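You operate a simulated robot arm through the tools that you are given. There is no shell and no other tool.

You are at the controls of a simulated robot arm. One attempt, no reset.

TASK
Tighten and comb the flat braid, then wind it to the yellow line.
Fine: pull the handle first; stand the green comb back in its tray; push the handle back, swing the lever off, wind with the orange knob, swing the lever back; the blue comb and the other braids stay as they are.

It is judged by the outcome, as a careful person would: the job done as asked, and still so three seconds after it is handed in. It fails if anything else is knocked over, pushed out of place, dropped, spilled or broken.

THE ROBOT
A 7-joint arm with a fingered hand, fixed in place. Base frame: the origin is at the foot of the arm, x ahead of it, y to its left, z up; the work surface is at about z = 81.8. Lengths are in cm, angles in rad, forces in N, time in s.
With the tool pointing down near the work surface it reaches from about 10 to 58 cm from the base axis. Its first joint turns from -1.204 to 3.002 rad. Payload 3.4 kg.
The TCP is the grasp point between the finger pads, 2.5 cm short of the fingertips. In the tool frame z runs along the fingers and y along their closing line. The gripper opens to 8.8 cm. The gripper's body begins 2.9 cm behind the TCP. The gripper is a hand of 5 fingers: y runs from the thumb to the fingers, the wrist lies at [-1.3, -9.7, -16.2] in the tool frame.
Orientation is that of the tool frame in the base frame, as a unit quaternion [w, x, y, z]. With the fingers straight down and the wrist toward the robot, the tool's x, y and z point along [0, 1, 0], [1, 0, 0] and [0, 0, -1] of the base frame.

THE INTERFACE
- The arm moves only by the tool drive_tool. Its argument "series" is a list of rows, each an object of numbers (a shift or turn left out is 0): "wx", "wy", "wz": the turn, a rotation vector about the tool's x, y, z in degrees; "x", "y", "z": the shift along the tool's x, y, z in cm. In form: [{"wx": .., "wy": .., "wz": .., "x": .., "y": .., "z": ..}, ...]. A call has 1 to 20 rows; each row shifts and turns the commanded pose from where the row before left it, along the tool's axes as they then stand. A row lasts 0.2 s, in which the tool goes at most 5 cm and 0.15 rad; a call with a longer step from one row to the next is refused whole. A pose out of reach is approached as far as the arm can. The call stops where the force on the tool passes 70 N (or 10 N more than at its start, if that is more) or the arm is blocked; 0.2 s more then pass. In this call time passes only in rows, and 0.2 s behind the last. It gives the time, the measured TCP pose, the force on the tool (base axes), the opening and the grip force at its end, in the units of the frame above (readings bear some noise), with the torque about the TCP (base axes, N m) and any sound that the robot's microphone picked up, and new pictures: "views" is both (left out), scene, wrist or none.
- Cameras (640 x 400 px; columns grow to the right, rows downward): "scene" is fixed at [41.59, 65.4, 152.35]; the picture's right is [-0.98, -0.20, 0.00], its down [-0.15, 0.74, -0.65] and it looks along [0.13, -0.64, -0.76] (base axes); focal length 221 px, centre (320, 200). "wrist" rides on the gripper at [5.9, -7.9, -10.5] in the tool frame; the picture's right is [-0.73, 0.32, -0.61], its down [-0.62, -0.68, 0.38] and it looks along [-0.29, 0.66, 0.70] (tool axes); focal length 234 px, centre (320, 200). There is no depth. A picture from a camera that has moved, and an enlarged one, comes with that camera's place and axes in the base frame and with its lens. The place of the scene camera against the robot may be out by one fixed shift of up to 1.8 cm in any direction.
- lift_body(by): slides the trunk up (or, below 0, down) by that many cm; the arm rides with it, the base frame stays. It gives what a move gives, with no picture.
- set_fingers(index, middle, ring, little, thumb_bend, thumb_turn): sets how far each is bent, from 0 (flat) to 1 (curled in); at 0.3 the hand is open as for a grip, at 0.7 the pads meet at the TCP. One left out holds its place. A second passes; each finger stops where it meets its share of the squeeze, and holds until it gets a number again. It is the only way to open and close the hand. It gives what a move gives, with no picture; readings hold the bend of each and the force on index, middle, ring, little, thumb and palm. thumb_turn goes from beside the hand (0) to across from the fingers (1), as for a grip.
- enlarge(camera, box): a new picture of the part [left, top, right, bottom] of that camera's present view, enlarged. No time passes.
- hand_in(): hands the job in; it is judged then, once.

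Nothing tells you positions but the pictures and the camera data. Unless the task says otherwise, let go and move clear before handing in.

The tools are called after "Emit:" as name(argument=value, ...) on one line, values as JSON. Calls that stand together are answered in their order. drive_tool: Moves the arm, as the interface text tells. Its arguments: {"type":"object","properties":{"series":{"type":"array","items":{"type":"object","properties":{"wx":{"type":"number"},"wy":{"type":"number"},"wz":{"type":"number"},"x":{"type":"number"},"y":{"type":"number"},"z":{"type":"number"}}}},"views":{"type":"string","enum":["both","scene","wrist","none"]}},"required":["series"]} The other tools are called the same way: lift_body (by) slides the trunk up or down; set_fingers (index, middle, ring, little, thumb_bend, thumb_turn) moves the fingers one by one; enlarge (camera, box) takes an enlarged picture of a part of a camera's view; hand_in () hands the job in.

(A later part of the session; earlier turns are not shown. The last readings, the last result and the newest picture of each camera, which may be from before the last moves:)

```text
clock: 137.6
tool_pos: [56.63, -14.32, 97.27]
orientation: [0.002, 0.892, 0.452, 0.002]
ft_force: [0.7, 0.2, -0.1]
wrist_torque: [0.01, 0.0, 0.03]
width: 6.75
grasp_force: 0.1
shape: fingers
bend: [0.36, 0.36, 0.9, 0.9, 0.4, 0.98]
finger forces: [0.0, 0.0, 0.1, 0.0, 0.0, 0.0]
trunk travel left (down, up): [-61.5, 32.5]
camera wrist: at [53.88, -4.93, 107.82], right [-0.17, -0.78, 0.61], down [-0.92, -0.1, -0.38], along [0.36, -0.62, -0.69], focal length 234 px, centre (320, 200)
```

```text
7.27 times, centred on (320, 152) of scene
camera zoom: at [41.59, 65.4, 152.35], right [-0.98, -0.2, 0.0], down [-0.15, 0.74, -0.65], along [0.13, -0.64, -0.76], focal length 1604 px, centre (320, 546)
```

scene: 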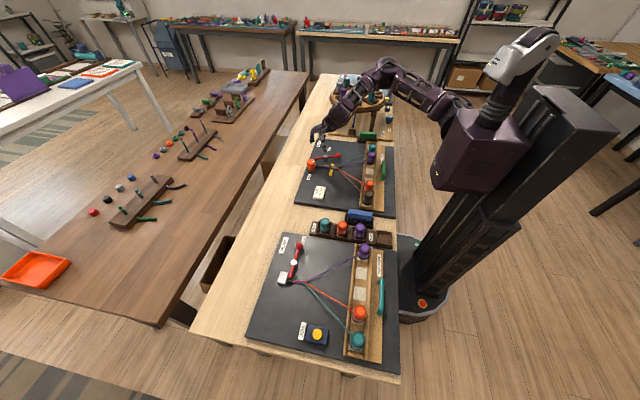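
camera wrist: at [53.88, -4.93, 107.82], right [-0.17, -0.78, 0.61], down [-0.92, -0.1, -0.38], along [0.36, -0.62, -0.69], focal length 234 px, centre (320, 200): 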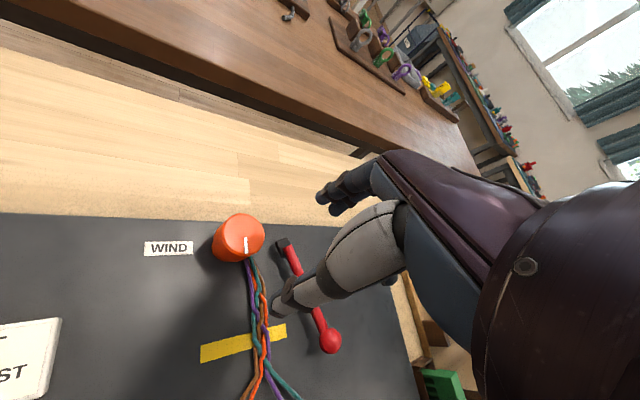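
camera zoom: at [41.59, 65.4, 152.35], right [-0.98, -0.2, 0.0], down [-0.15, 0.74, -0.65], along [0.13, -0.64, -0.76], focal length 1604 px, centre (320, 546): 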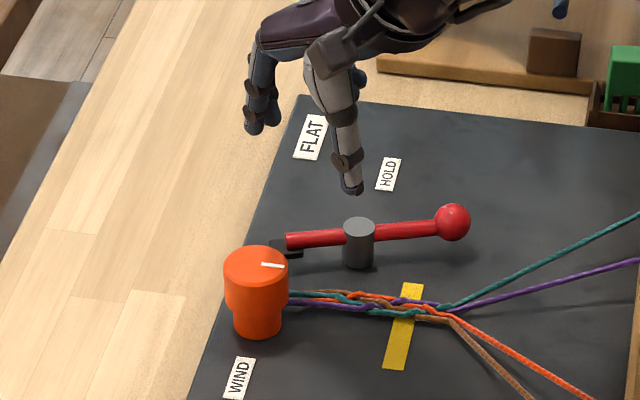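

The knob's axis is near (60.1, −13.2), top z≈87, radius about 1.9 cm; the braid runs onto its right-hand side, so turning counter-clockwise (seen from above) should wind it. I'll move above it and descend.

Emit:
drive_tool(series=[{"x": 1.0, "y": 0.72, "z": 1.7}, {"x": 1.0, "y": 0.72, "z": 1.7}, {"x": 0.95, "y": 0.72, "z": 1.7}], views="both")

Emit:
enlarge(camera="wrist", box=[190, 150, 420, 320])

Emit:
enlarge(camera="scene", box=[295, 125, 345, 180])

```text
clock: 138.4
tool_pos: [60.22, -13.45, 92.07]
orientation: [0.001, 0.892, 0.452, 0.0]
ft_force: [-0.5, 0.3, 0.3]
wrist_torque: [0.02, 0.01, 0.0]
width: 6.74
grasp_force: 0.1
shape: fingers
bend: [0.36, 0.36, 0.9, 0.9, 0.4, 0.98]
finger forces: [0.0, 0.0, 0.1, 0.0, 0.1, 0.0]
trunk travel left (down, up): [-61.5, 32.5]
camera wrist: at [57.38, -3.95, 102.6], right [-0.17, -0.78, 0.61], down [-0.92, -0.1, -0.38], along [0.36, -0.62, -0.69], focal length 234 px, centre (320, 200)
```

scene: 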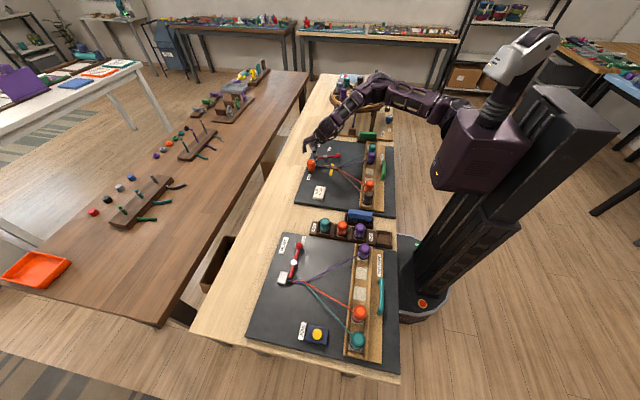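
wrist: 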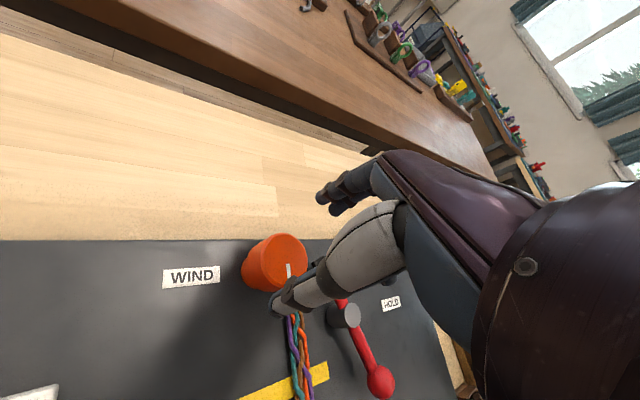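

```text
2.35 times, centred on (305, 235) of wrist
camera zoom: at [57.38, -3.95, 102.6], right [-0.17, -0.78, 0.61], down [-0.92, -0.1, -0.38], along [0.36, -0.62, -0.69], focal length 551 px, centre (355, 118)
```

zoom: 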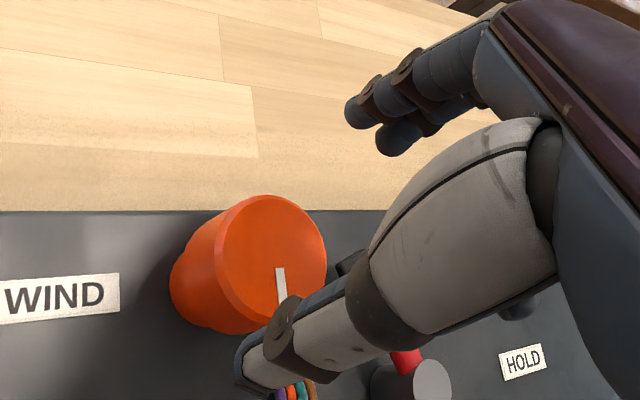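

```text
7.27 times, centred on (320, 152) of scene
camera zoom: at [41.59, 65.4, 152.35], right [-0.98, -0.2, 0.0], down [-0.15, 0.74, -0.65], along [0.13, -0.64, -0.76], focal length 1604 px, centre (320, 546)
```

zoom: 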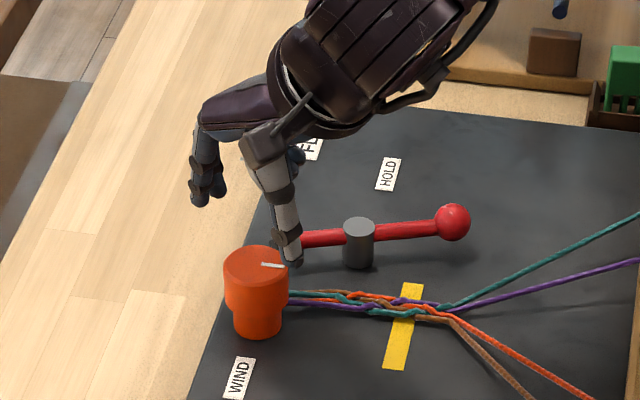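

Emit:
drive_tool(series=[{"z": 1.3}, {"z": 1.2}], views="none")

Emit:
drive_tool(series=[{"z": 1.0}, {"z": 0.8}], views="both")

Emit:
enlarge(camera="wrist", box=[190, 150, 420, 320])

Emit:
enlarge(camera="scene", box=[295, 125, 345, 180])

```text
clock: 139.0
tool_pos: [60.14, -13.42, 89.63]
orientation: [0.002, 0.892, 0.451, 0.002]
ft_force: [0.3, 0.6, -0.6]
wrist_torque: [0.01, -0.06, -0.03]
width: 6.75
grasp_force: 0.0
shape: fingers
bend: [0.36, 0.36, 0.9, 0.9, 0.4, 0.98]
finger forces: [0.0, 0.0, 0.0, 0.1, 0.2, 0.0]
trunk travel left (down, up): [-61.5, 32.5]
```

```text
clock: 139.6
tool_pos: [60.18, -13.41, 87.71]
orientation: [0.002, 0.891, 0.453, 0.0]
ft_force: [-0.6, 0.7, 0.3]
wrist_torque: [-0.01, 0.01, -0.01]
width: 6.76
grasp_force: 0.2
shape: fingers
bend: [0.36, 0.36, 0.9, 0.9, 0.4, 0.98]
finger forces: [0.1, 0.0, 0.2, 0.0, 0.1, 0.0]
trunk travel left (down, up): [-61.5, 32.5]
camera wrist: at [57.34, -4.0, 98.31], right [-0.17, -0.78, 0.61], down [-0.92, -0.1, -0.39], along [0.36, -0.62, -0.69], focal length 234 px, centre (320, 200)
```

scene: 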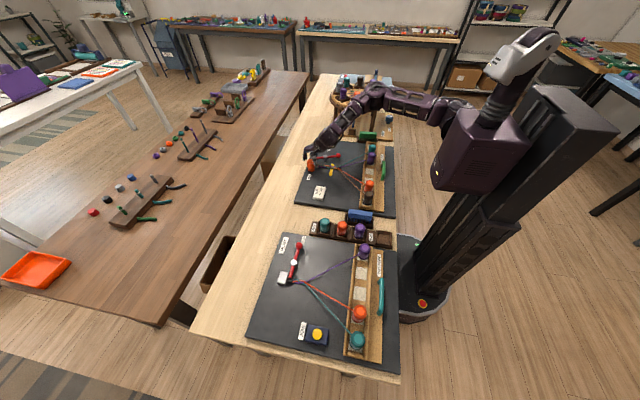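
wrist: 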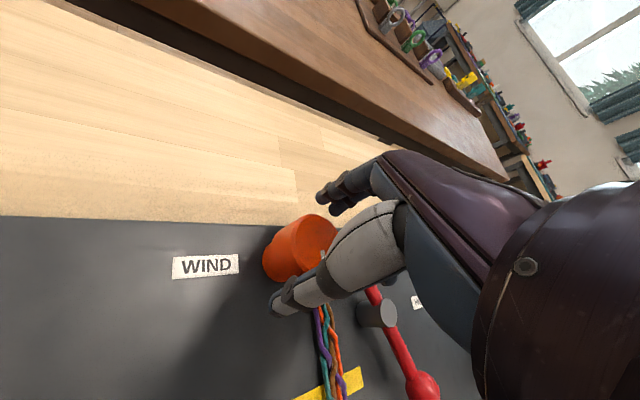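

```text
2.35 times, centred on (305, 235) of wrist
camera zoom: at [57.34, -4.0, 98.31], right [-0.17, -0.78, 0.61], down [-0.92, -0.1, -0.39], along [0.36, -0.62, -0.69], focal length 551 px, centre (355, 118)
```

zoom: 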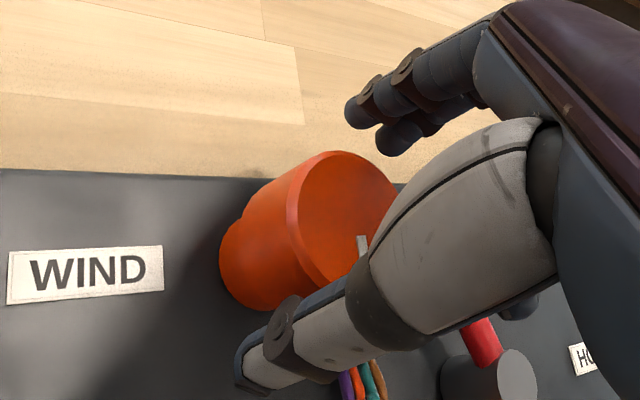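

```text
7.27 times, centred on (320, 152) of scene
camera zoom: at [41.59, 65.4, 152.35], right [-0.98, -0.2, 0.0], down [-0.15, 0.74, -0.65], along [0.13, -0.64, -0.76], focal length 1604 px, centre (320, 546)
```

zoom: 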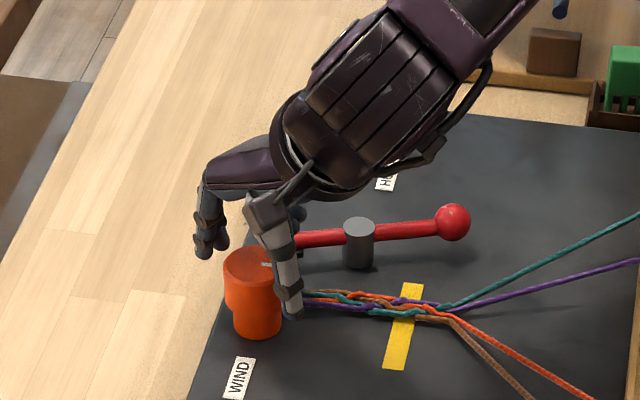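

The knob is centred between fingers and thumb. I'll lower slightly and close gently on it.

Emit:
drive_tool(series=[{"z": 0.35}], views="none")

Emit:
set_fingers(index=0.48, middle=0.48, thumb_bend=0.54)

Emit:
enlarge(camera="wrist", box=[190, 150, 420, 320])

```text
clock: 140.0
tool_pos: [60.19, -13.37, 87.44]
orientation: [0.002, 0.892, 0.452, 0.0]
ft_force: [0.5, -0.4, -0.3]
wrist_torque: [-0.03, 0.0, 0.02]
width: 6.74
grasp_force: 0.0
shape: fingers
bend: [0.36, 0.36, 0.9, 0.9, 0.4, 0.98]
finger forces: [0.1, 0.0, 0.0, 0.0, 0.0, 0.0]
trunk travel left (down, up): [-61.5, 32.5]
```

```text
clock: 141.0
tool_pos: [60.13, -13.43, 87.51]
orientation: [0.002, 0.892, 0.453, 0.0]
ft_force: [-0.3, 0.6, 0.0]
wrist_torque: [0.03, 0.02, -0.03]
width: 4.12
grasp_force: 0.7
shape: fingers
bend: [0.48, 0.48, 0.9, 0.9, 0.53, 0.97]
finger forces: [0.1, 0.0, 0.0, 0.0, 1.0, 0.1]
trunk travel left (down, up): [-61.5, 32.5]
```

```text
2.35 times, centred on (305, 235) of wrist
camera zoom: at [57.32, -3.95, 97.98], right [-0.17, -0.78, 0.61], down [-0.92, -0.1, -0.39], along [0.36, -0.62, -0.69], focal length 551 px, centre (355, 118)
```

zoom: 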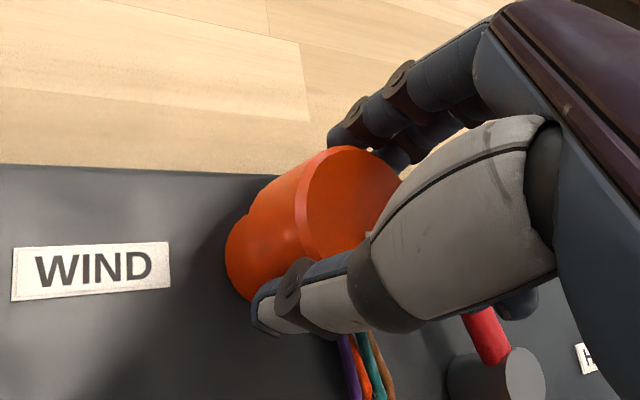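

Emit:
set_fingers(index=0.62, middle=0.62, thumb_bend=0.62)

Emit:
enlarge(camera="wrist", box=[190, 150, 420, 320])

Emit:
enlarge(camera="scene", box=[295, 125, 345, 180])

```text
clock: 142.0
tool_pos: [60.16, -13.52, 87.51]
orientation: [0.002, 0.892, 0.452, 0.0]
ft_force: [2.4, -2.1, 1.5]
wrist_torque: [-0.07, -0.04, 0.02]
width: 3.3
grasp_force: 7.8
shape: fingers
bend: [0.55, 0.57, 0.9, 0.9, 0.55, 0.97]
finger forces: [4.5, 4.3, 0.0, 0.0, 5.9, 0.1]
trunk travel left (down, up): [-61.5, 32.5]
```

```text
2.35 times, centred on (305, 235) of wrist
camera zoom: at [57.38, -4.01, 97.97], right [-0.17, -0.78, 0.61], down [-0.92, -0.1, -0.39], along [0.36, -0.62, -0.69], focal length 551 px, centre (355, 118)
```

zoom: 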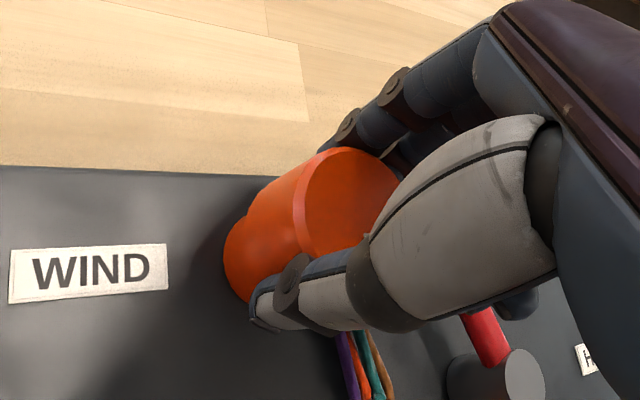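

```text
7.27 times, centred on (320, 152) of scene
camera zoom: at [41.59, 65.4, 152.35], right [-0.98, -0.2, 0.0], down [-0.15, 0.74, -0.65], along [0.13, -0.64, -0.76], focal length 1604 px, centre (320, 546)
```

zoom: 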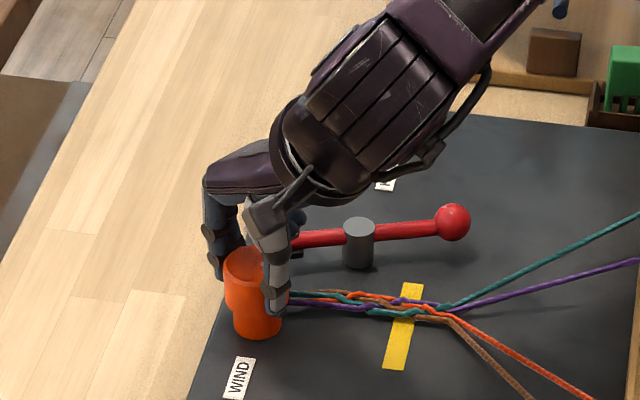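

The grip on the knob is balanced. I'll turn counter-clockwise 15° first and check which way the braid moves.

Emit:
drive_tool(series=[{"wz": -5}, {"wz": -5}, {"wz": -5}], views="scene")

Emit:
enlarge(camera="scene", box=[300, 130, 360, 185])

```text
clock: 142.8
tool_pos: [60.15, -13.51, 87.42]
orientation: [0.001, 0.826, 0.564, 0.001]
ft_force: [1.2, -3.3, 1.1]
wrist_torque: [-0.16, -0.06, -0.23]
width: 3.22
grasp_force: 8.1
shape: fingers
bend: [0.55, 0.58, 0.9, 0.9, 0.56, 0.94]
finger forces: [3.4, 5.9, 0.0, 0.0, 7.3, 0.0]
trunk travel left (down, up): [-61.5, 32.5]
```

scene: 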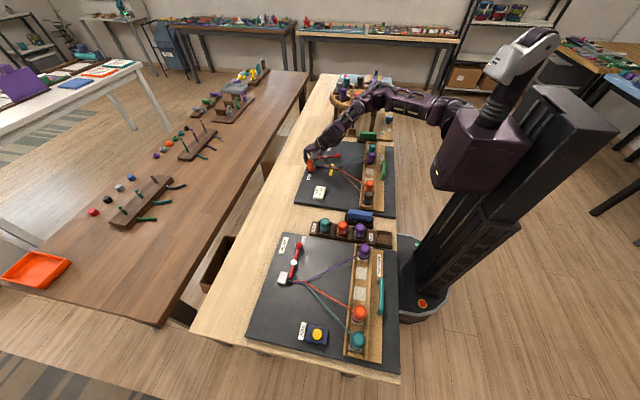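

```text
7.27 times, centred on (330, 158) of scene
camera zoom: at [41.59, 65.4, 152.35], right [-0.98, -0.2, 0.0], down [-0.15, 0.74, -0.65], along [0.13, -0.64, -0.76], focal length 1604 px, centre (247, 509)
```

zoom: 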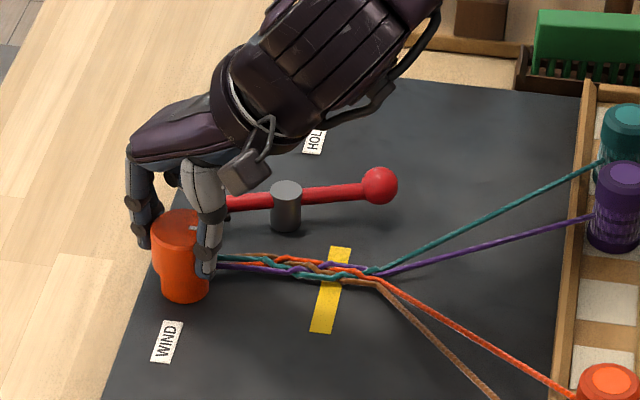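

Emit:
drive_tool(series=[{"wz": -5}, {"wz": -5}], views="scene")

Emit:
enlarge(camera="scene", box=[300, 135, 345, 180])

Emit:
enlarge(camera="wrist", box=[190, 150, 420, 320])

```text
clock: 143.4
tool_pos: [60.3, -13.39, 87.45]
orientation: [0.001, 0.772, 0.635, 0.0]
ft_force: [1.8, -0.5, 0.0]
wrist_torque: [-0.08, -0.13, -0.19]
width: 3.07
grasp_force: 8.1
shape: fingers
bend: [0.56, 0.58, 0.9, 0.9, 0.57, 0.93]
finger forces: [3.2, 4.5, 0.0, 0.0, 7.2, 0.1]
trunk travel left (down, up): [-61.5, 32.5]
```

scene: 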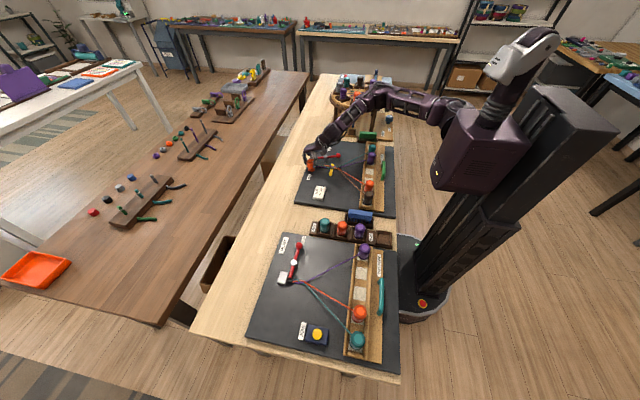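

```text
8.89 times, centred on (322, 158) of scene
camera zoom: at [41.59, 65.4, 152.35], right [-0.98, -0.2, 0.0], down [-0.15, 0.74, -0.65], along [0.13, -0.64, -0.76], focal length 1961 px, centre (298, 578)
```

zoom: 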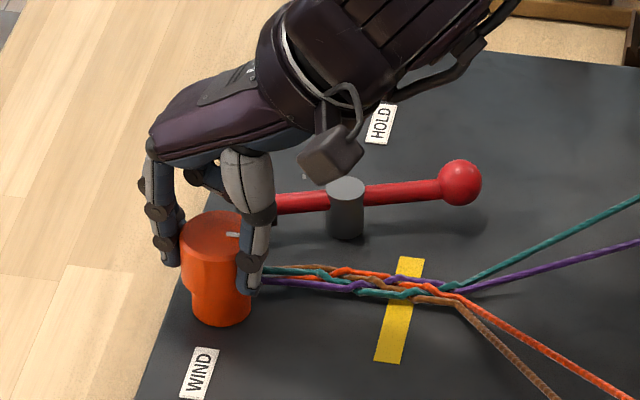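

```text
2.35 times, centred on (305, 235) of wrist
camera zoom: at [53.7, -6.04, 98.0], right [0.18, -0.77, 0.61], down [-0.79, -0.48, -0.38], along [0.59, -0.41, -0.69], focal length 551 px, centre (355, 118)
```

zoom: 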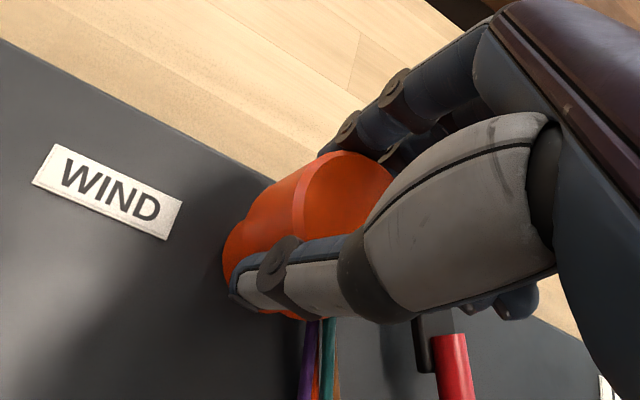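

Emit:
enlarge(camera="scene", box=[300, 140, 345, 180])

Emit:
enlarge(camera="scene", box=[300, 150, 330, 175])

```text
10.00 times, centred on (322, 160) of scene
camera zoom: at [41.59, 65.4, 152.35], right [-0.98, -0.2, 0.0], down [-0.15, 0.74, -0.65], along [0.13, -0.64, -0.76], focal length 2206 px, centre (295, 600)
```

zoom: 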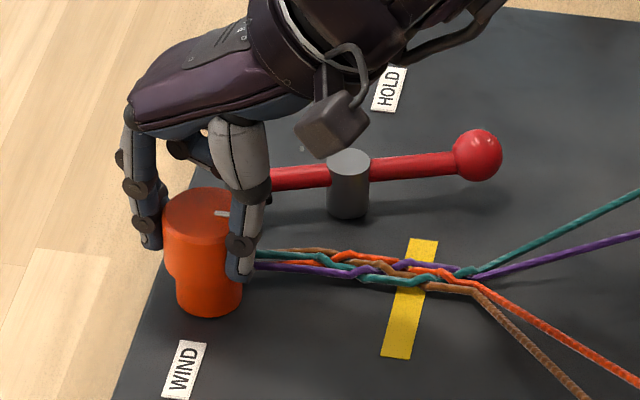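

```text
16.00 times, centred on (315, 162) of scene
camera zoom: at [41.59, 65.4, 152.35], right [-0.98, -0.2, 0.0], down [-0.15, 0.74, -0.65], along [0.13, -0.64, -0.76], focal length 3529 px, centre (400, 800)
```

zoom: 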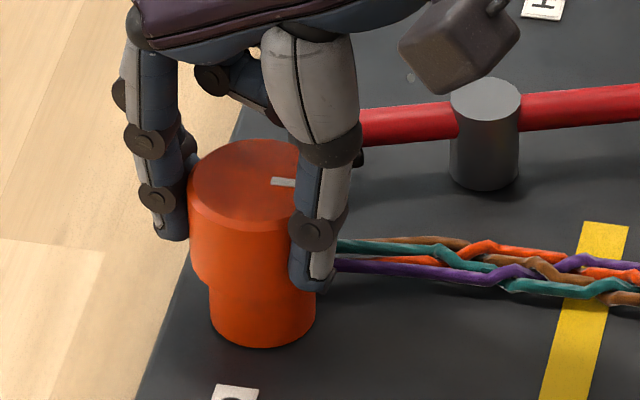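

The knob has not turned yet; the fingers slipped. I'll firm up the grip and try again.

Emit:
set_fingers(index=0.75, middle=0.75, thumb_bend=0.8)

Emit:
drive_tool(series=[{"wz": -4}, {"wz": -4}, {"wz": -4}], views="none")

Emit:
enlarge(camera="scene", box=[300, 140, 345, 180])

Emit:
enlarge(camera="scene", box=[300, 150, 330, 175])

```text
clock: 144.4
tool_pos: [60.13, -13.4, 87.5]
orientation: [0.001, 0.773, 0.635, -0.001]
ft_force: [-0.3, 3.2, -1.6]
wrist_torque: [-0.02, -0.14, -0.01]
width: 2.75
grasp_force: 16.9
shape: fingers
bend: [0.56, 0.58, 0.9, 0.9, 0.61, 0.93]
finger forces: [7.8, 8.2, 0.0, 0.1, 18.1, 0.0]
trunk travel left (down, up): [-61.5, 32.5]
```

```text
clock: 145.2
tool_pos: [60.21, -13.44, 87.34]
orientation: [0.001, 0.702, 0.712, 0.0]
ft_force: [-2.0, 1.7, -5.9]
wrist_torque: [-0.14, -0.17, -0.21]
width: 2.68
grasp_force: 16.8
shape: fingers
bend: [0.56, 0.59, 0.9, 0.9, 0.63, 0.9]
finger forces: [6.2, 8.9, 0.1, 0.0, 18.9, 0.0]
trunk travel left (down, up): [-61.5, 32.5]
```

```text
10.00 times, centred on (322, 160) of scene
camera zoom: at [41.59, 65.4, 152.35], right [-0.98, -0.2, 0.0], down [-0.15, 0.74, -0.65], along [0.13, -0.64, -0.76], focal length 2206 px, centre (295, 600)
```

zoom: 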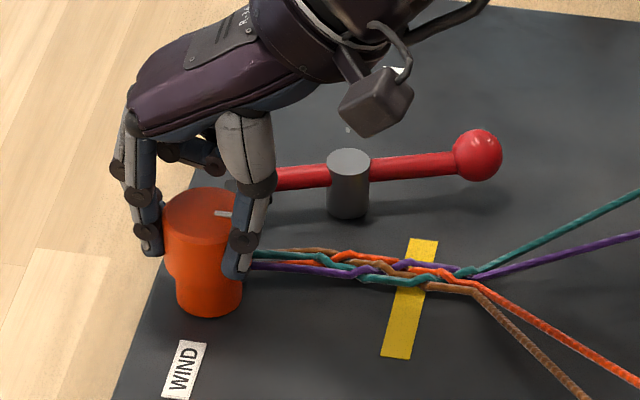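

```text
16.00 times, centred on (315, 162) of scene
camera zoom: at [41.59, 65.4, 152.35], right [-0.98, -0.2, 0.0], down [-0.15, 0.74, -0.65], along [0.13, -0.64, -0.76], focal length 3529 px, centre (400, 800)
```

zoom: 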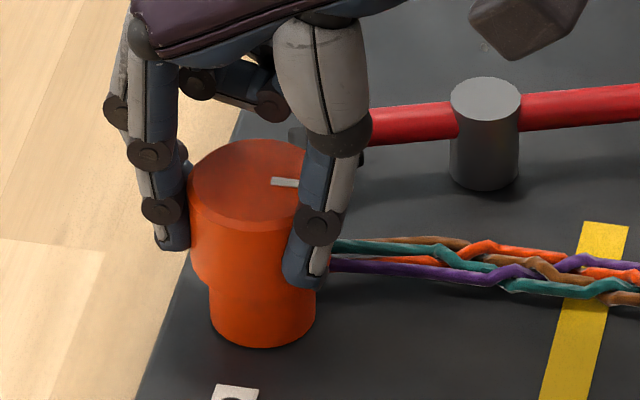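

The knob does not yield counter-clockwise, so I'll try the other direction gently and watch the pointer and braid.

Emit:
drive_tool(series=[{"wz": 5}, {"wz": 5}, {"wz": 5}, {"wz": 5}], views="none")

Emit:
enlarge(camera="scene", box=[300, 140, 345, 180])

Emit:
enlarge(camera="scene", box=[300, 150, 330, 175])

```text
clock: 146.2
tool_pos: [60.19, -13.31, 87.48]
orientation: [0.002, 0.816, 0.578, 0.0]
ft_force: [-4.4, 1.9, -5.8]
wrist_torque: [-0.09, -0.05, 0.03]
width: 2.61
grasp_force: 16.8
shape: fingers
bend: [0.56, 0.58, 0.9, 0.9, 0.63, 0.92]
finger forces: [6.2, 9.4, 0.0, 0.0, 18.5, 0.0]
trunk travel left (down, up): [-61.5, 32.5]
```

```text
10.00 times, centred on (322, 160) of scene
camera zoom: at [41.59, 65.4, 152.35], right [-0.98, -0.2, 0.0], down [-0.15, 0.74, -0.65], along [0.13, -0.64, -0.76], focal length 2206 px, centre (295, 600)
```

zoom: 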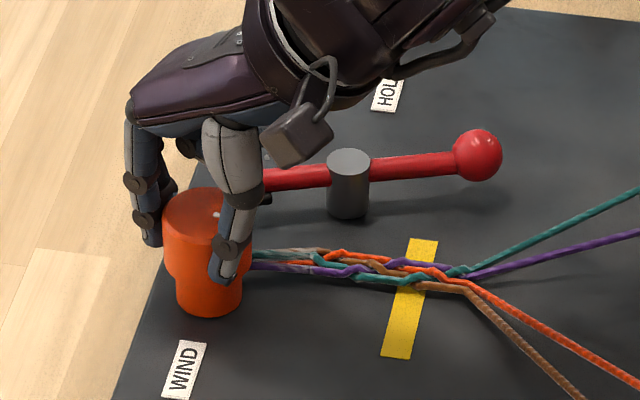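

```text
16.00 times, centred on (315, 162) of scene
camera zoom: at [41.59, 65.4, 152.35], right [-0.98, -0.2, 0.0], down [-0.15, 0.74, -0.65], along [0.13, -0.64, -0.76], focal length 3529 px, centre (400, 800)
```

zoom: 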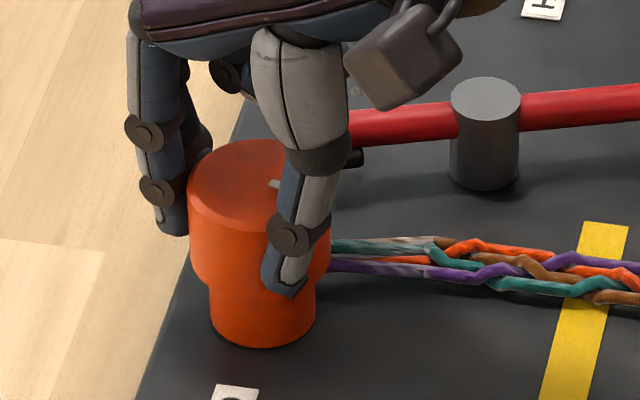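

Turning clockwise (seen from above) winds the braid: its edge has moved about 0.5 cm toward the line. I'll continue clockwise in small amounts and watch.

Emit:
drive_tool(series=[{"wz": 5}, {"wz": 5}, {"wz": 5}, {"wz": 5}], views="none")

Emit:
enlarge(camera="scene", box=[300, 140, 345, 180])

```text
clock: 147.2
tool_pos: [60.29, -13.27, 87.55]
orientation: [0.002, 0.904, 0.428, 0.0]
ft_force: [1.0, 1.5, -5.9]
wrist_torque: [-0.12, -0.09, 0.01]
width: 2.58
grasp_force: 17.0
shape: fingers
bend: [0.56, 0.58, 0.9, 0.9, 0.63, 0.92]
finger forces: [7.2, 9.6, 0.1, 0.0, 16.9, 0.0]
trunk travel left (down, up): [-61.5, 32.5]
```

```text
10.00 times, centred on (322, 160) of scene
camera zoom: at [41.59, 65.4, 152.35], right [-0.98, -0.2, 0.0], down [-0.15, 0.74, -0.65], along [0.13, -0.64, -0.76], focal length 2206 px, centre (295, 600)
```

zoom: 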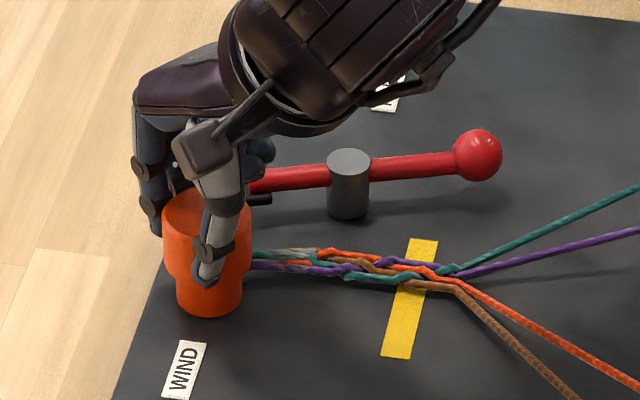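

Emit:
drive_tool(series=[{"wz": 5}, {"wz": 5}, {"wz": 5}, {"wz": 4}], views="none")

Emit:
enlarge(camera="scene", box=[300, 140, 345, 180])

```text
clock: 148.2
tool_pos: [60.24, -13.43, 87.52]
orientation: [0.001, 0.962, 0.273, -0.001]
ft_force: [3.8, -0.5, -1.6]
wrist_torque: [-0.14, -0.09, 0.04]
width: 2.59
grasp_force: 17.0
shape: fingers
bend: [0.55, 0.57, 0.9, 0.9, 0.64, 0.92]
finger forces: [8.5, 9.9, 0.0, 0.1, 16.2, 0.0]
trunk travel left (down, up): [-61.5, 32.5]
```

```text
10.00 times, centred on (322, 160) of scene
camera zoom: at [41.59, 65.4, 152.35], right [-0.98, -0.2, 0.0], down [-0.15, 0.74, -0.65], along [0.13, -0.64, -0.76], focal length 2206 px, centre (295, 600)
```

zoom: 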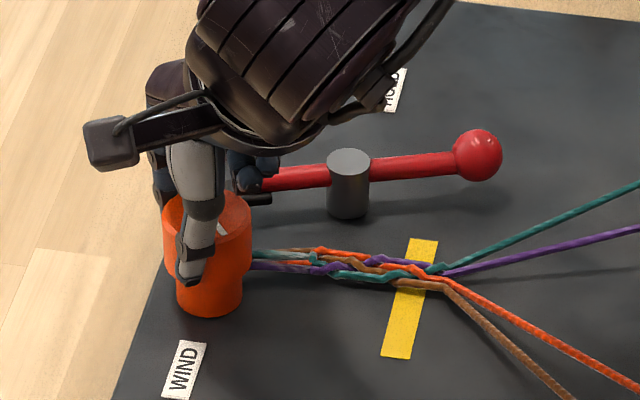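

Emit:
drive_tool(series=[{"wz": 4}, {"wz": 4}], views="none")

Emit:
enlarge(camera="scene", box=[300, 140, 345, 180])

```text
clock: 148.8
tool_pos: [60.27, -13.49, 87.47]
orientation: [0.001, 0.979, 0.205, 0.001]
ft_force: [4.2, -1.1, -1.4]
wrist_torque: [-0.15, -0.11, 0.01]
width: 2.58
grasp_force: 17.2
shape: fingers
bend: [0.55, 0.57, 0.9, 0.9, 0.64, 0.92]
finger forces: [8.4, 10.1, 0.1, 0.0, 16.2, 0.1]
trunk travel left (down, up): [-61.5, 32.5]
```

```text
10.00 times, centred on (322, 160) of scene
camera zoom: at [41.59, 65.4, 152.35], right [-0.98, -0.2, 0.0], down [-0.15, 0.74, -0.65], along [0.13, -0.64, -0.76], focal length 2206 px, centre (295, 600)
```

zoom: 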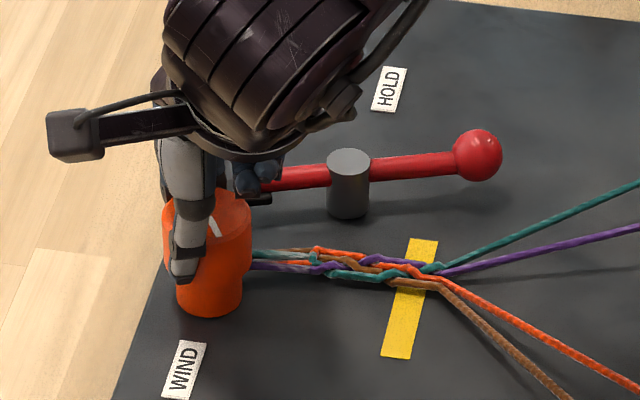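

Emit:
drive_tool(series=[{"wz": 4}, {"wz": 4}], views="wrist")

Emit:
enlarge(camera="scene", box=[300, 140, 345, 180])

```text
clock: 149.4
tool_pos: [60.27, -13.4, 87.49]
orientation: [0.001, 0.991, 0.137, 0.001]
ft_force: [3.4, -1.6, 2.0]
wrist_torque: [-0.16, -0.05, 0.04]
width: 2.57
grasp_force: 17.1
shape: fingers
bend: [0.55, 0.57, 0.9, 0.9, 0.64, 0.92]
finger forces: [8.2, 10.2, 0.0, 0.0, 16.5, 0.1]
trunk travel left (down, up): [-61.5, 32.5]
camera wrist: at [63.88, -4.25, 98.0], right [-0.61, -0.51, 0.61], down [-0.78, 0.49, -0.39], along [-0.1, -0.71, -0.69], focal length 234 px, centre (320, 200)
```

wrist: 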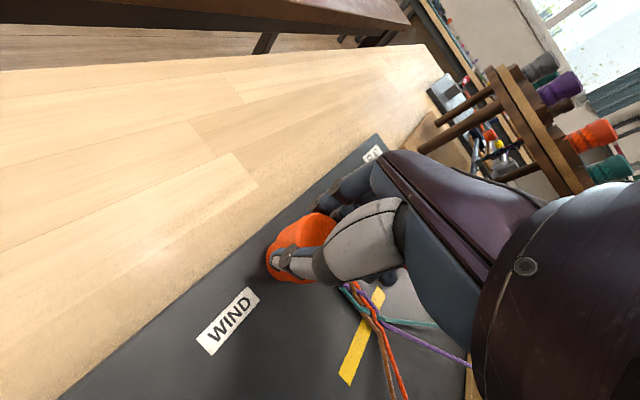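

```text
10.00 times, centred on (322, 160) of scene
camera zoom: at [41.59, 65.4, 152.35], right [-0.98, -0.2, 0.0], down [-0.15, 0.74, -0.65], along [0.13, -0.64, -0.76], focal length 2206 px, centre (295, 600)
```

zoom: 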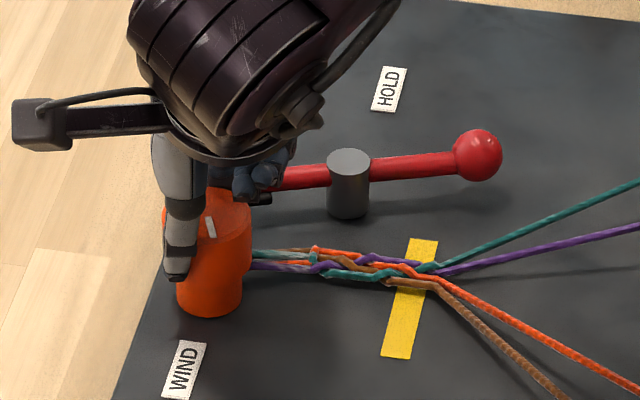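

Emit:
enlarge(camera="scene", box=[318, 158, 342, 178])

Emit:
enlarge(camera="wrist", box=[310, 250, 450, 360])

```text
16.00 times, centred on (330, 168) of scene
camera zoom: at [41.59, 65.4, 152.35], right [-0.98, -0.2, 0.0], down [-0.15, 0.74, -0.65], along [0.13, -0.64, -0.76], focal length 3529 px, centre (160, 712)
```

zoom: 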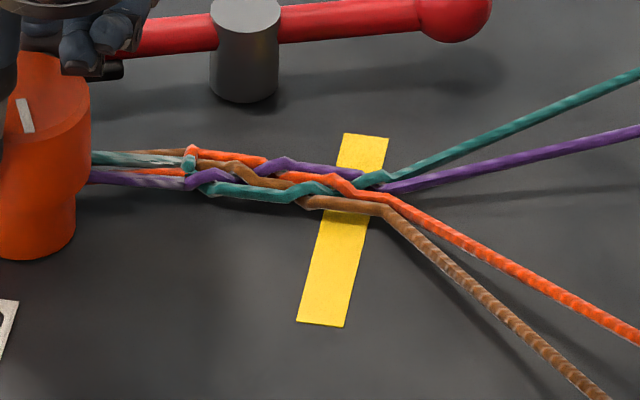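

```text
3.64 times, centred on (380, 305) of wrist
camera zoom: at [63.88, -4.25, 98.0], right [-0.61, -0.51, 0.61], down [-0.78, 0.49, -0.39], along [-0.1, -0.71, -0.69], focal length 852 px, centre (102, -182)
```

zoom: 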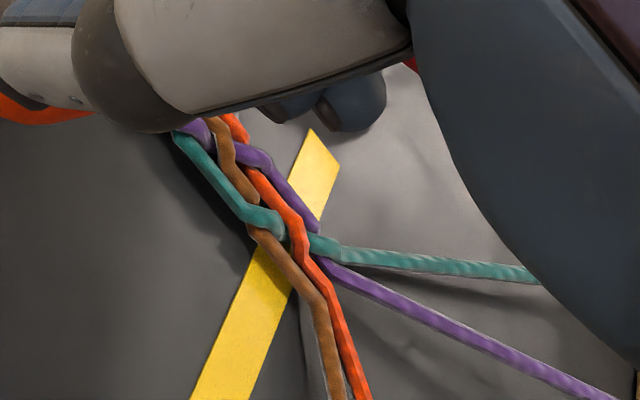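

About 1 cm (roughly 33° of turning) remains to the line's centre. I'll release the knob, turn the hand back, and regrip, first checking that the knob holds by itself.

Emit:
set_fingers(index=0.42, middle=0.42, thumb_bend=0.44)

Emit:
enlarge(camera="scene", box=[318, 158, 342, 178])

```text
clock: 150.4
tool_pos: [60.24, -13.48, 87.37]
orientation: [0.001, 0.99, 0.138, 0.001]
ft_force: [0.3, -0.1, 0.2]
wrist_torque: [0.0, 0.0, -0.01]
width: 5.64
grasp_force: 0.0
shape: fingers
bend: [0.42, 0.42, 0.9, 0.9, 0.44, 0.97]
finger forces: [0.0, 0.0, 0.0, 0.1, 0.1, 0.1]
trunk travel left (down, up): [-61.5, 32.5]
```

```text
16.00 times, centred on (330, 168) of scene
camera zoom: at [41.59, 65.4, 152.35], right [-0.98, -0.2, 0.0], down [-0.15, 0.74, -0.65], along [0.13, -0.64, -0.76], focal length 3529 px, centre (160, 712)
```

zoom: 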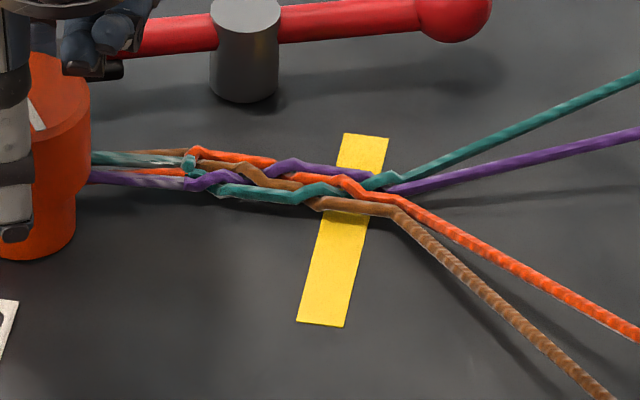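

Emit:
drive_tool(series=[{"wz": -6}, {"wz": -6}, {"wz": -6}, {"wz": -6}, {"wz": -6}, {"wz": -6}, {"wz": -6}, {"wz": -6}, {"wz": -6}, {"wz": -6}], views="scene")

Emit:
enlarge(camera="scene", box=[318, 158, 342, 178])

Emit:
enlarge(camera="scene", box=[300, 140, 345, 180])

```text
clock: 152.6
tool_pos: [60.23, -13.39, 87.64]
orientation: [0.001, 0.788, 0.615, 0.0]
ft_force: [0.9, -0.2, -0.4]
wrist_torque: [0.02, -0.01, -0.01]
width: 5.67
grasp_force: 0.1
shape: fingers
bend: [0.42, 0.42, 0.9, 0.9, 0.44, 0.97]
finger forces: [0.1, 0.0, 0.1, 0.1, 0.1, 0.1]
trunk travel left (down, up): [-61.5, 32.5]
```

scene: 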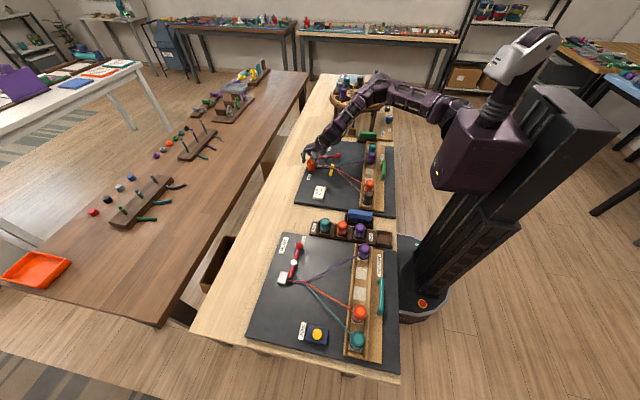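

```text
16.00 times, centred on (330, 168) of scene
camera zoom: at [41.59, 65.4, 152.35], right [-0.98, -0.2, 0.0], down [-0.15, 0.74, -0.65], along [0.13, -0.64, -0.76], focal length 3529 px, centre (160, 712)
```

zoom: 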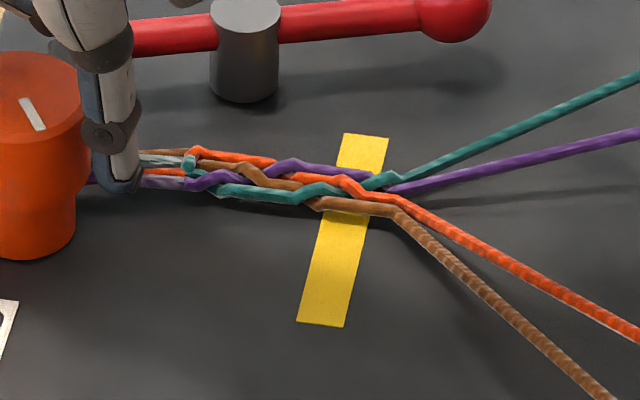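

```text
10.00 times, centred on (322, 160) of scene
camera zoom: at [41.59, 65.4, 152.35], right [-0.98, -0.2, 0.0], down [-0.15, 0.74, -0.65], along [0.13, -0.64, -0.76], focal length 2206 px, centre (295, 600)
```

zoom: 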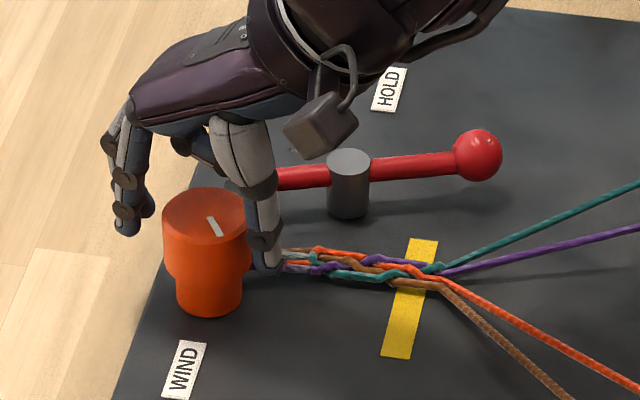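

The knob holds by itself (a small recoil only). I'll regrip it and continue clockwise.

Emit:
drive_tool(series=[{"z": 0.15}], views="none")

Emit:
set_fingers(index=0.72, middle=0.72, thumb_bend=0.72)

Emit:
drive_tool(series=[{"wz": 5}, {"wz": 5}, {"wz": 5}, {"wz": 5}], views="none")

Emit:
enlarge(camera="scene", box=[318, 158, 342, 178])

```text
clock: 153.0
tool_pos: [60.22, -13.27, 87.32]
orientation: [0.001, 0.789, 0.614, 0.0]
ft_force: [0.2, 0.2, 0.1]
wrist_torque: [0.0, 0.0, 0.04]
width: 5.64
grasp_force: 0.1
shape: fingers
bend: [0.42, 0.42, 0.9, 0.9, 0.44, 0.97]
finger forces: [0.0, 0.0, 0.0, 0.1, 0.0, 0.0]
trunk travel left (down, up): [-61.5, 32.5]
```

```text
clock: 154.0
tool_pos: [60.25, -13.42, 87.27]
orientation: [0.001, 0.789, 0.614, -0.001]
ft_force: [0.8, -2.9, -0.3]
wrist_torque: [-0.06, -0.1, 0.02]
width: 3.21
grasp_force: 14.4
shape: fingers
bend: [0.56, 0.58, 0.9, 0.9, 0.56, 0.96]
finger forces: [7.6, 8.2, 0.0, 0.1, 13.7, 0.0]
trunk travel left (down, up): [-61.5, 32.5]
```

```text
clock: 155.0
tool_pos: [60.2, -13.42, 87.33]
orientation: [0.002, 0.885, 0.466, 0.001]
ft_force: [3.4, -3.2, 1.9]
wrist_torque: [-0.13, -0.13, 0.04]
width: 3.18
grasp_force: 14.5
shape: fingers
bend: [0.56, 0.57, 0.9, 0.9, 0.57, 0.96]
finger forces: [8.6, 8.7, 0.0, 0.1, 12.3, 0.1]
trunk travel left (down, up): [-61.5, 32.5]
```

```text
16.00 times, centred on (330, 168) of scene
camera zoom: at [41.59, 65.4, 152.35], right [-0.98, -0.2, 0.0], down [-0.15, 0.74, -0.65], along [0.13, -0.64, -0.76], focal length 3529 px, centre (160, 712)
```

zoom: 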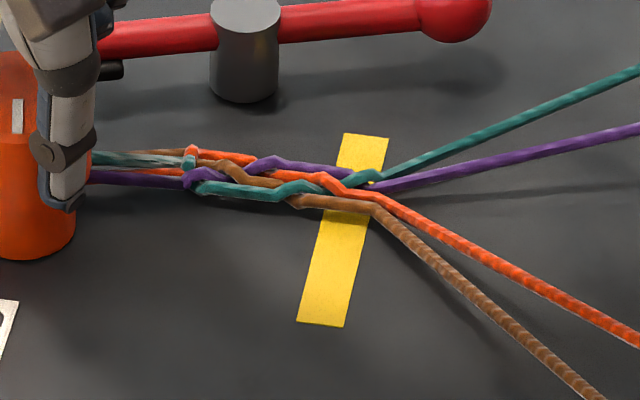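

Emit:
drive_tool(series=[{"wz": 5}, {"wz": 5}, {"wz": 5}, {"wz": 5}], views="none")

Emit:
enlarge(camera="scene", box=[318, 158, 342, 178])

```text
clock: 156.0
tool_pos: [60.15, -13.51, 87.37]
orientation: [0.0, 0.952, 0.306, 0.001]
ft_force: [3.8, -3.8, 3.4]
wrist_torque: [-0.21, -0.12, 0.03]
width: 3.16
grasp_force: 15.1
shape: fingers
bend: [0.55, 0.57, 0.9, 0.9, 0.58, 0.96]
finger forces: [8.9, 8.8, 0.0, 0.0, 11.8, 0.1]
trunk travel left (down, up): [-61.5, 32.5]
```

```text
16.00 times, centred on (330, 168) of scene
camera zoom: at [41.59, 65.4, 152.35], right [-0.98, -0.2, 0.0], down [-0.15, 0.74, -0.65], along [0.13, -0.64, -0.76], focal length 3529 px, centre (160, 712)
```

zoom: 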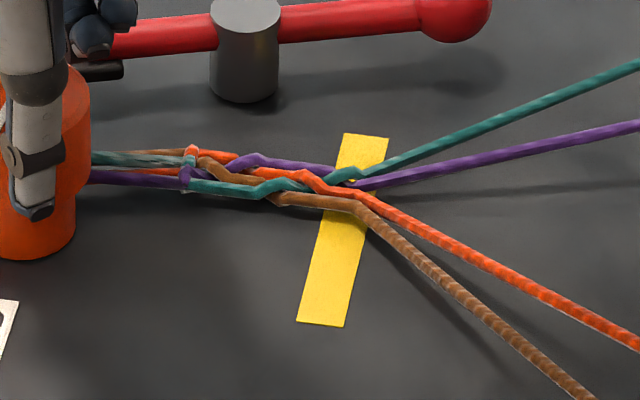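

The braid's edge is almost exactly on the yellow line. I'll release and see how much it recoils.

Emit:
set_fingers(index=0.42, middle=0.42, thumb_bend=0.44)

Emit:
enlarge(camera="scene", box=[318, 158, 342, 178])

```text
clock: 157.0
tool_pos: [60.09, -13.4, 87.39]
orientation: [0.001, 0.951, 0.308, 0.0]
ft_force: [-0.1, 0.6, 0.0]
wrist_torque: [0.0, -0.01, -0.01]
width: 5.64
grasp_force: 0.1
shape: fingers
bend: [0.42, 0.42, 0.9, 0.9, 0.44, 0.97]
finger forces: [0.0, 0.0, 0.0, 0.0, 0.0, 0.0]
trunk travel left (down, up): [-61.5, 32.5]
```

```text
16.00 times, centred on (330, 168) of scene
camera zoom: at [41.59, 65.4, 152.35], right [-0.98, -0.2, 0.0], down [-0.15, 0.74, -0.65], along [0.13, -0.64, -0.76], focal length 3529 px, centre (160, 712)
```

zoom: 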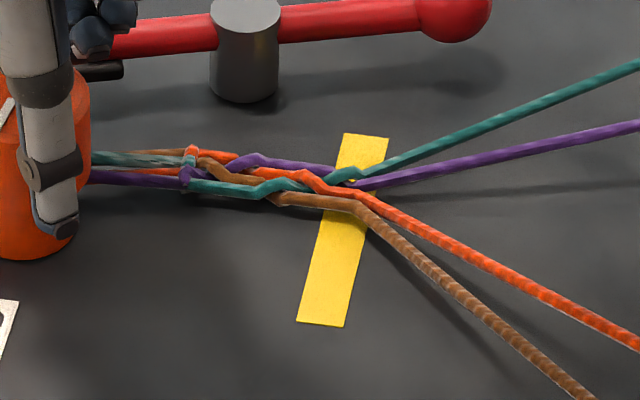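

Emit:
drive_tool(series=[{"z": -0.1}], views="wrist")

Emit:
enlarge(camera="wrist", box=[290, 250, 430, 360])

```text
clock: 157.4
tool_pos: [60.15, -13.45, 87.41]
orientation: [0.0, 0.952, 0.307, 0.0]
ft_force: [0.7, -0.3, -0.1]
wrist_torque: [-0.03, 0.0, 0.02]
width: 5.68
grasp_force: 0.1
shape: fingers
bend: [0.42, 0.42, 0.9, 0.9, 0.44, 0.97]
finger forces: [0.0, 0.0, 0.0, 0.1, 0.1, 0.0]
trunk travel left (down, up): [-61.5, 32.5]
camera wrist: at [60.41, -3.54, 98.0], right [-0.4, -0.69, 0.61], down [-0.9, 0.19, -0.39], along [0.15, -0.7, -0.69], focal length 234 px, centre (320, 200)
```

wrist: 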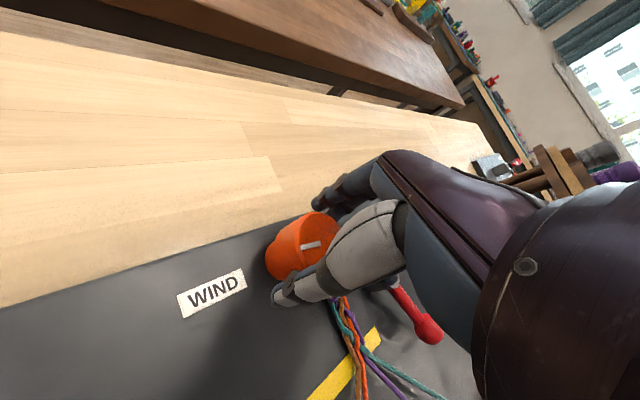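

```text
3.64 times, centred on (360, 305) of wrist
camera zoom: at [60.41, -3.54, 98.0], right [-0.4, -0.69, 0.61], down [-0.9, 0.19, -0.39], along [0.15, -0.7, -0.69], focal length 852 px, centre (174, -182)
```

zoom: 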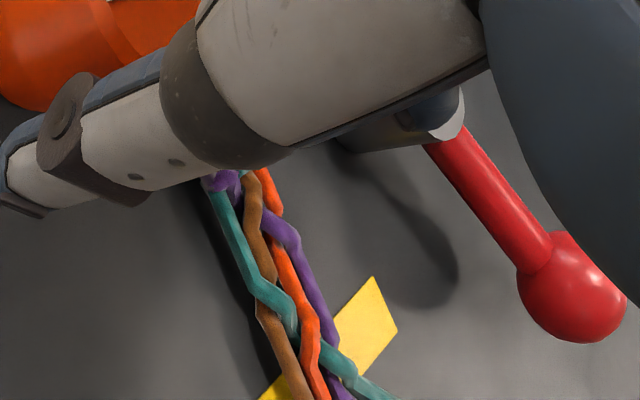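

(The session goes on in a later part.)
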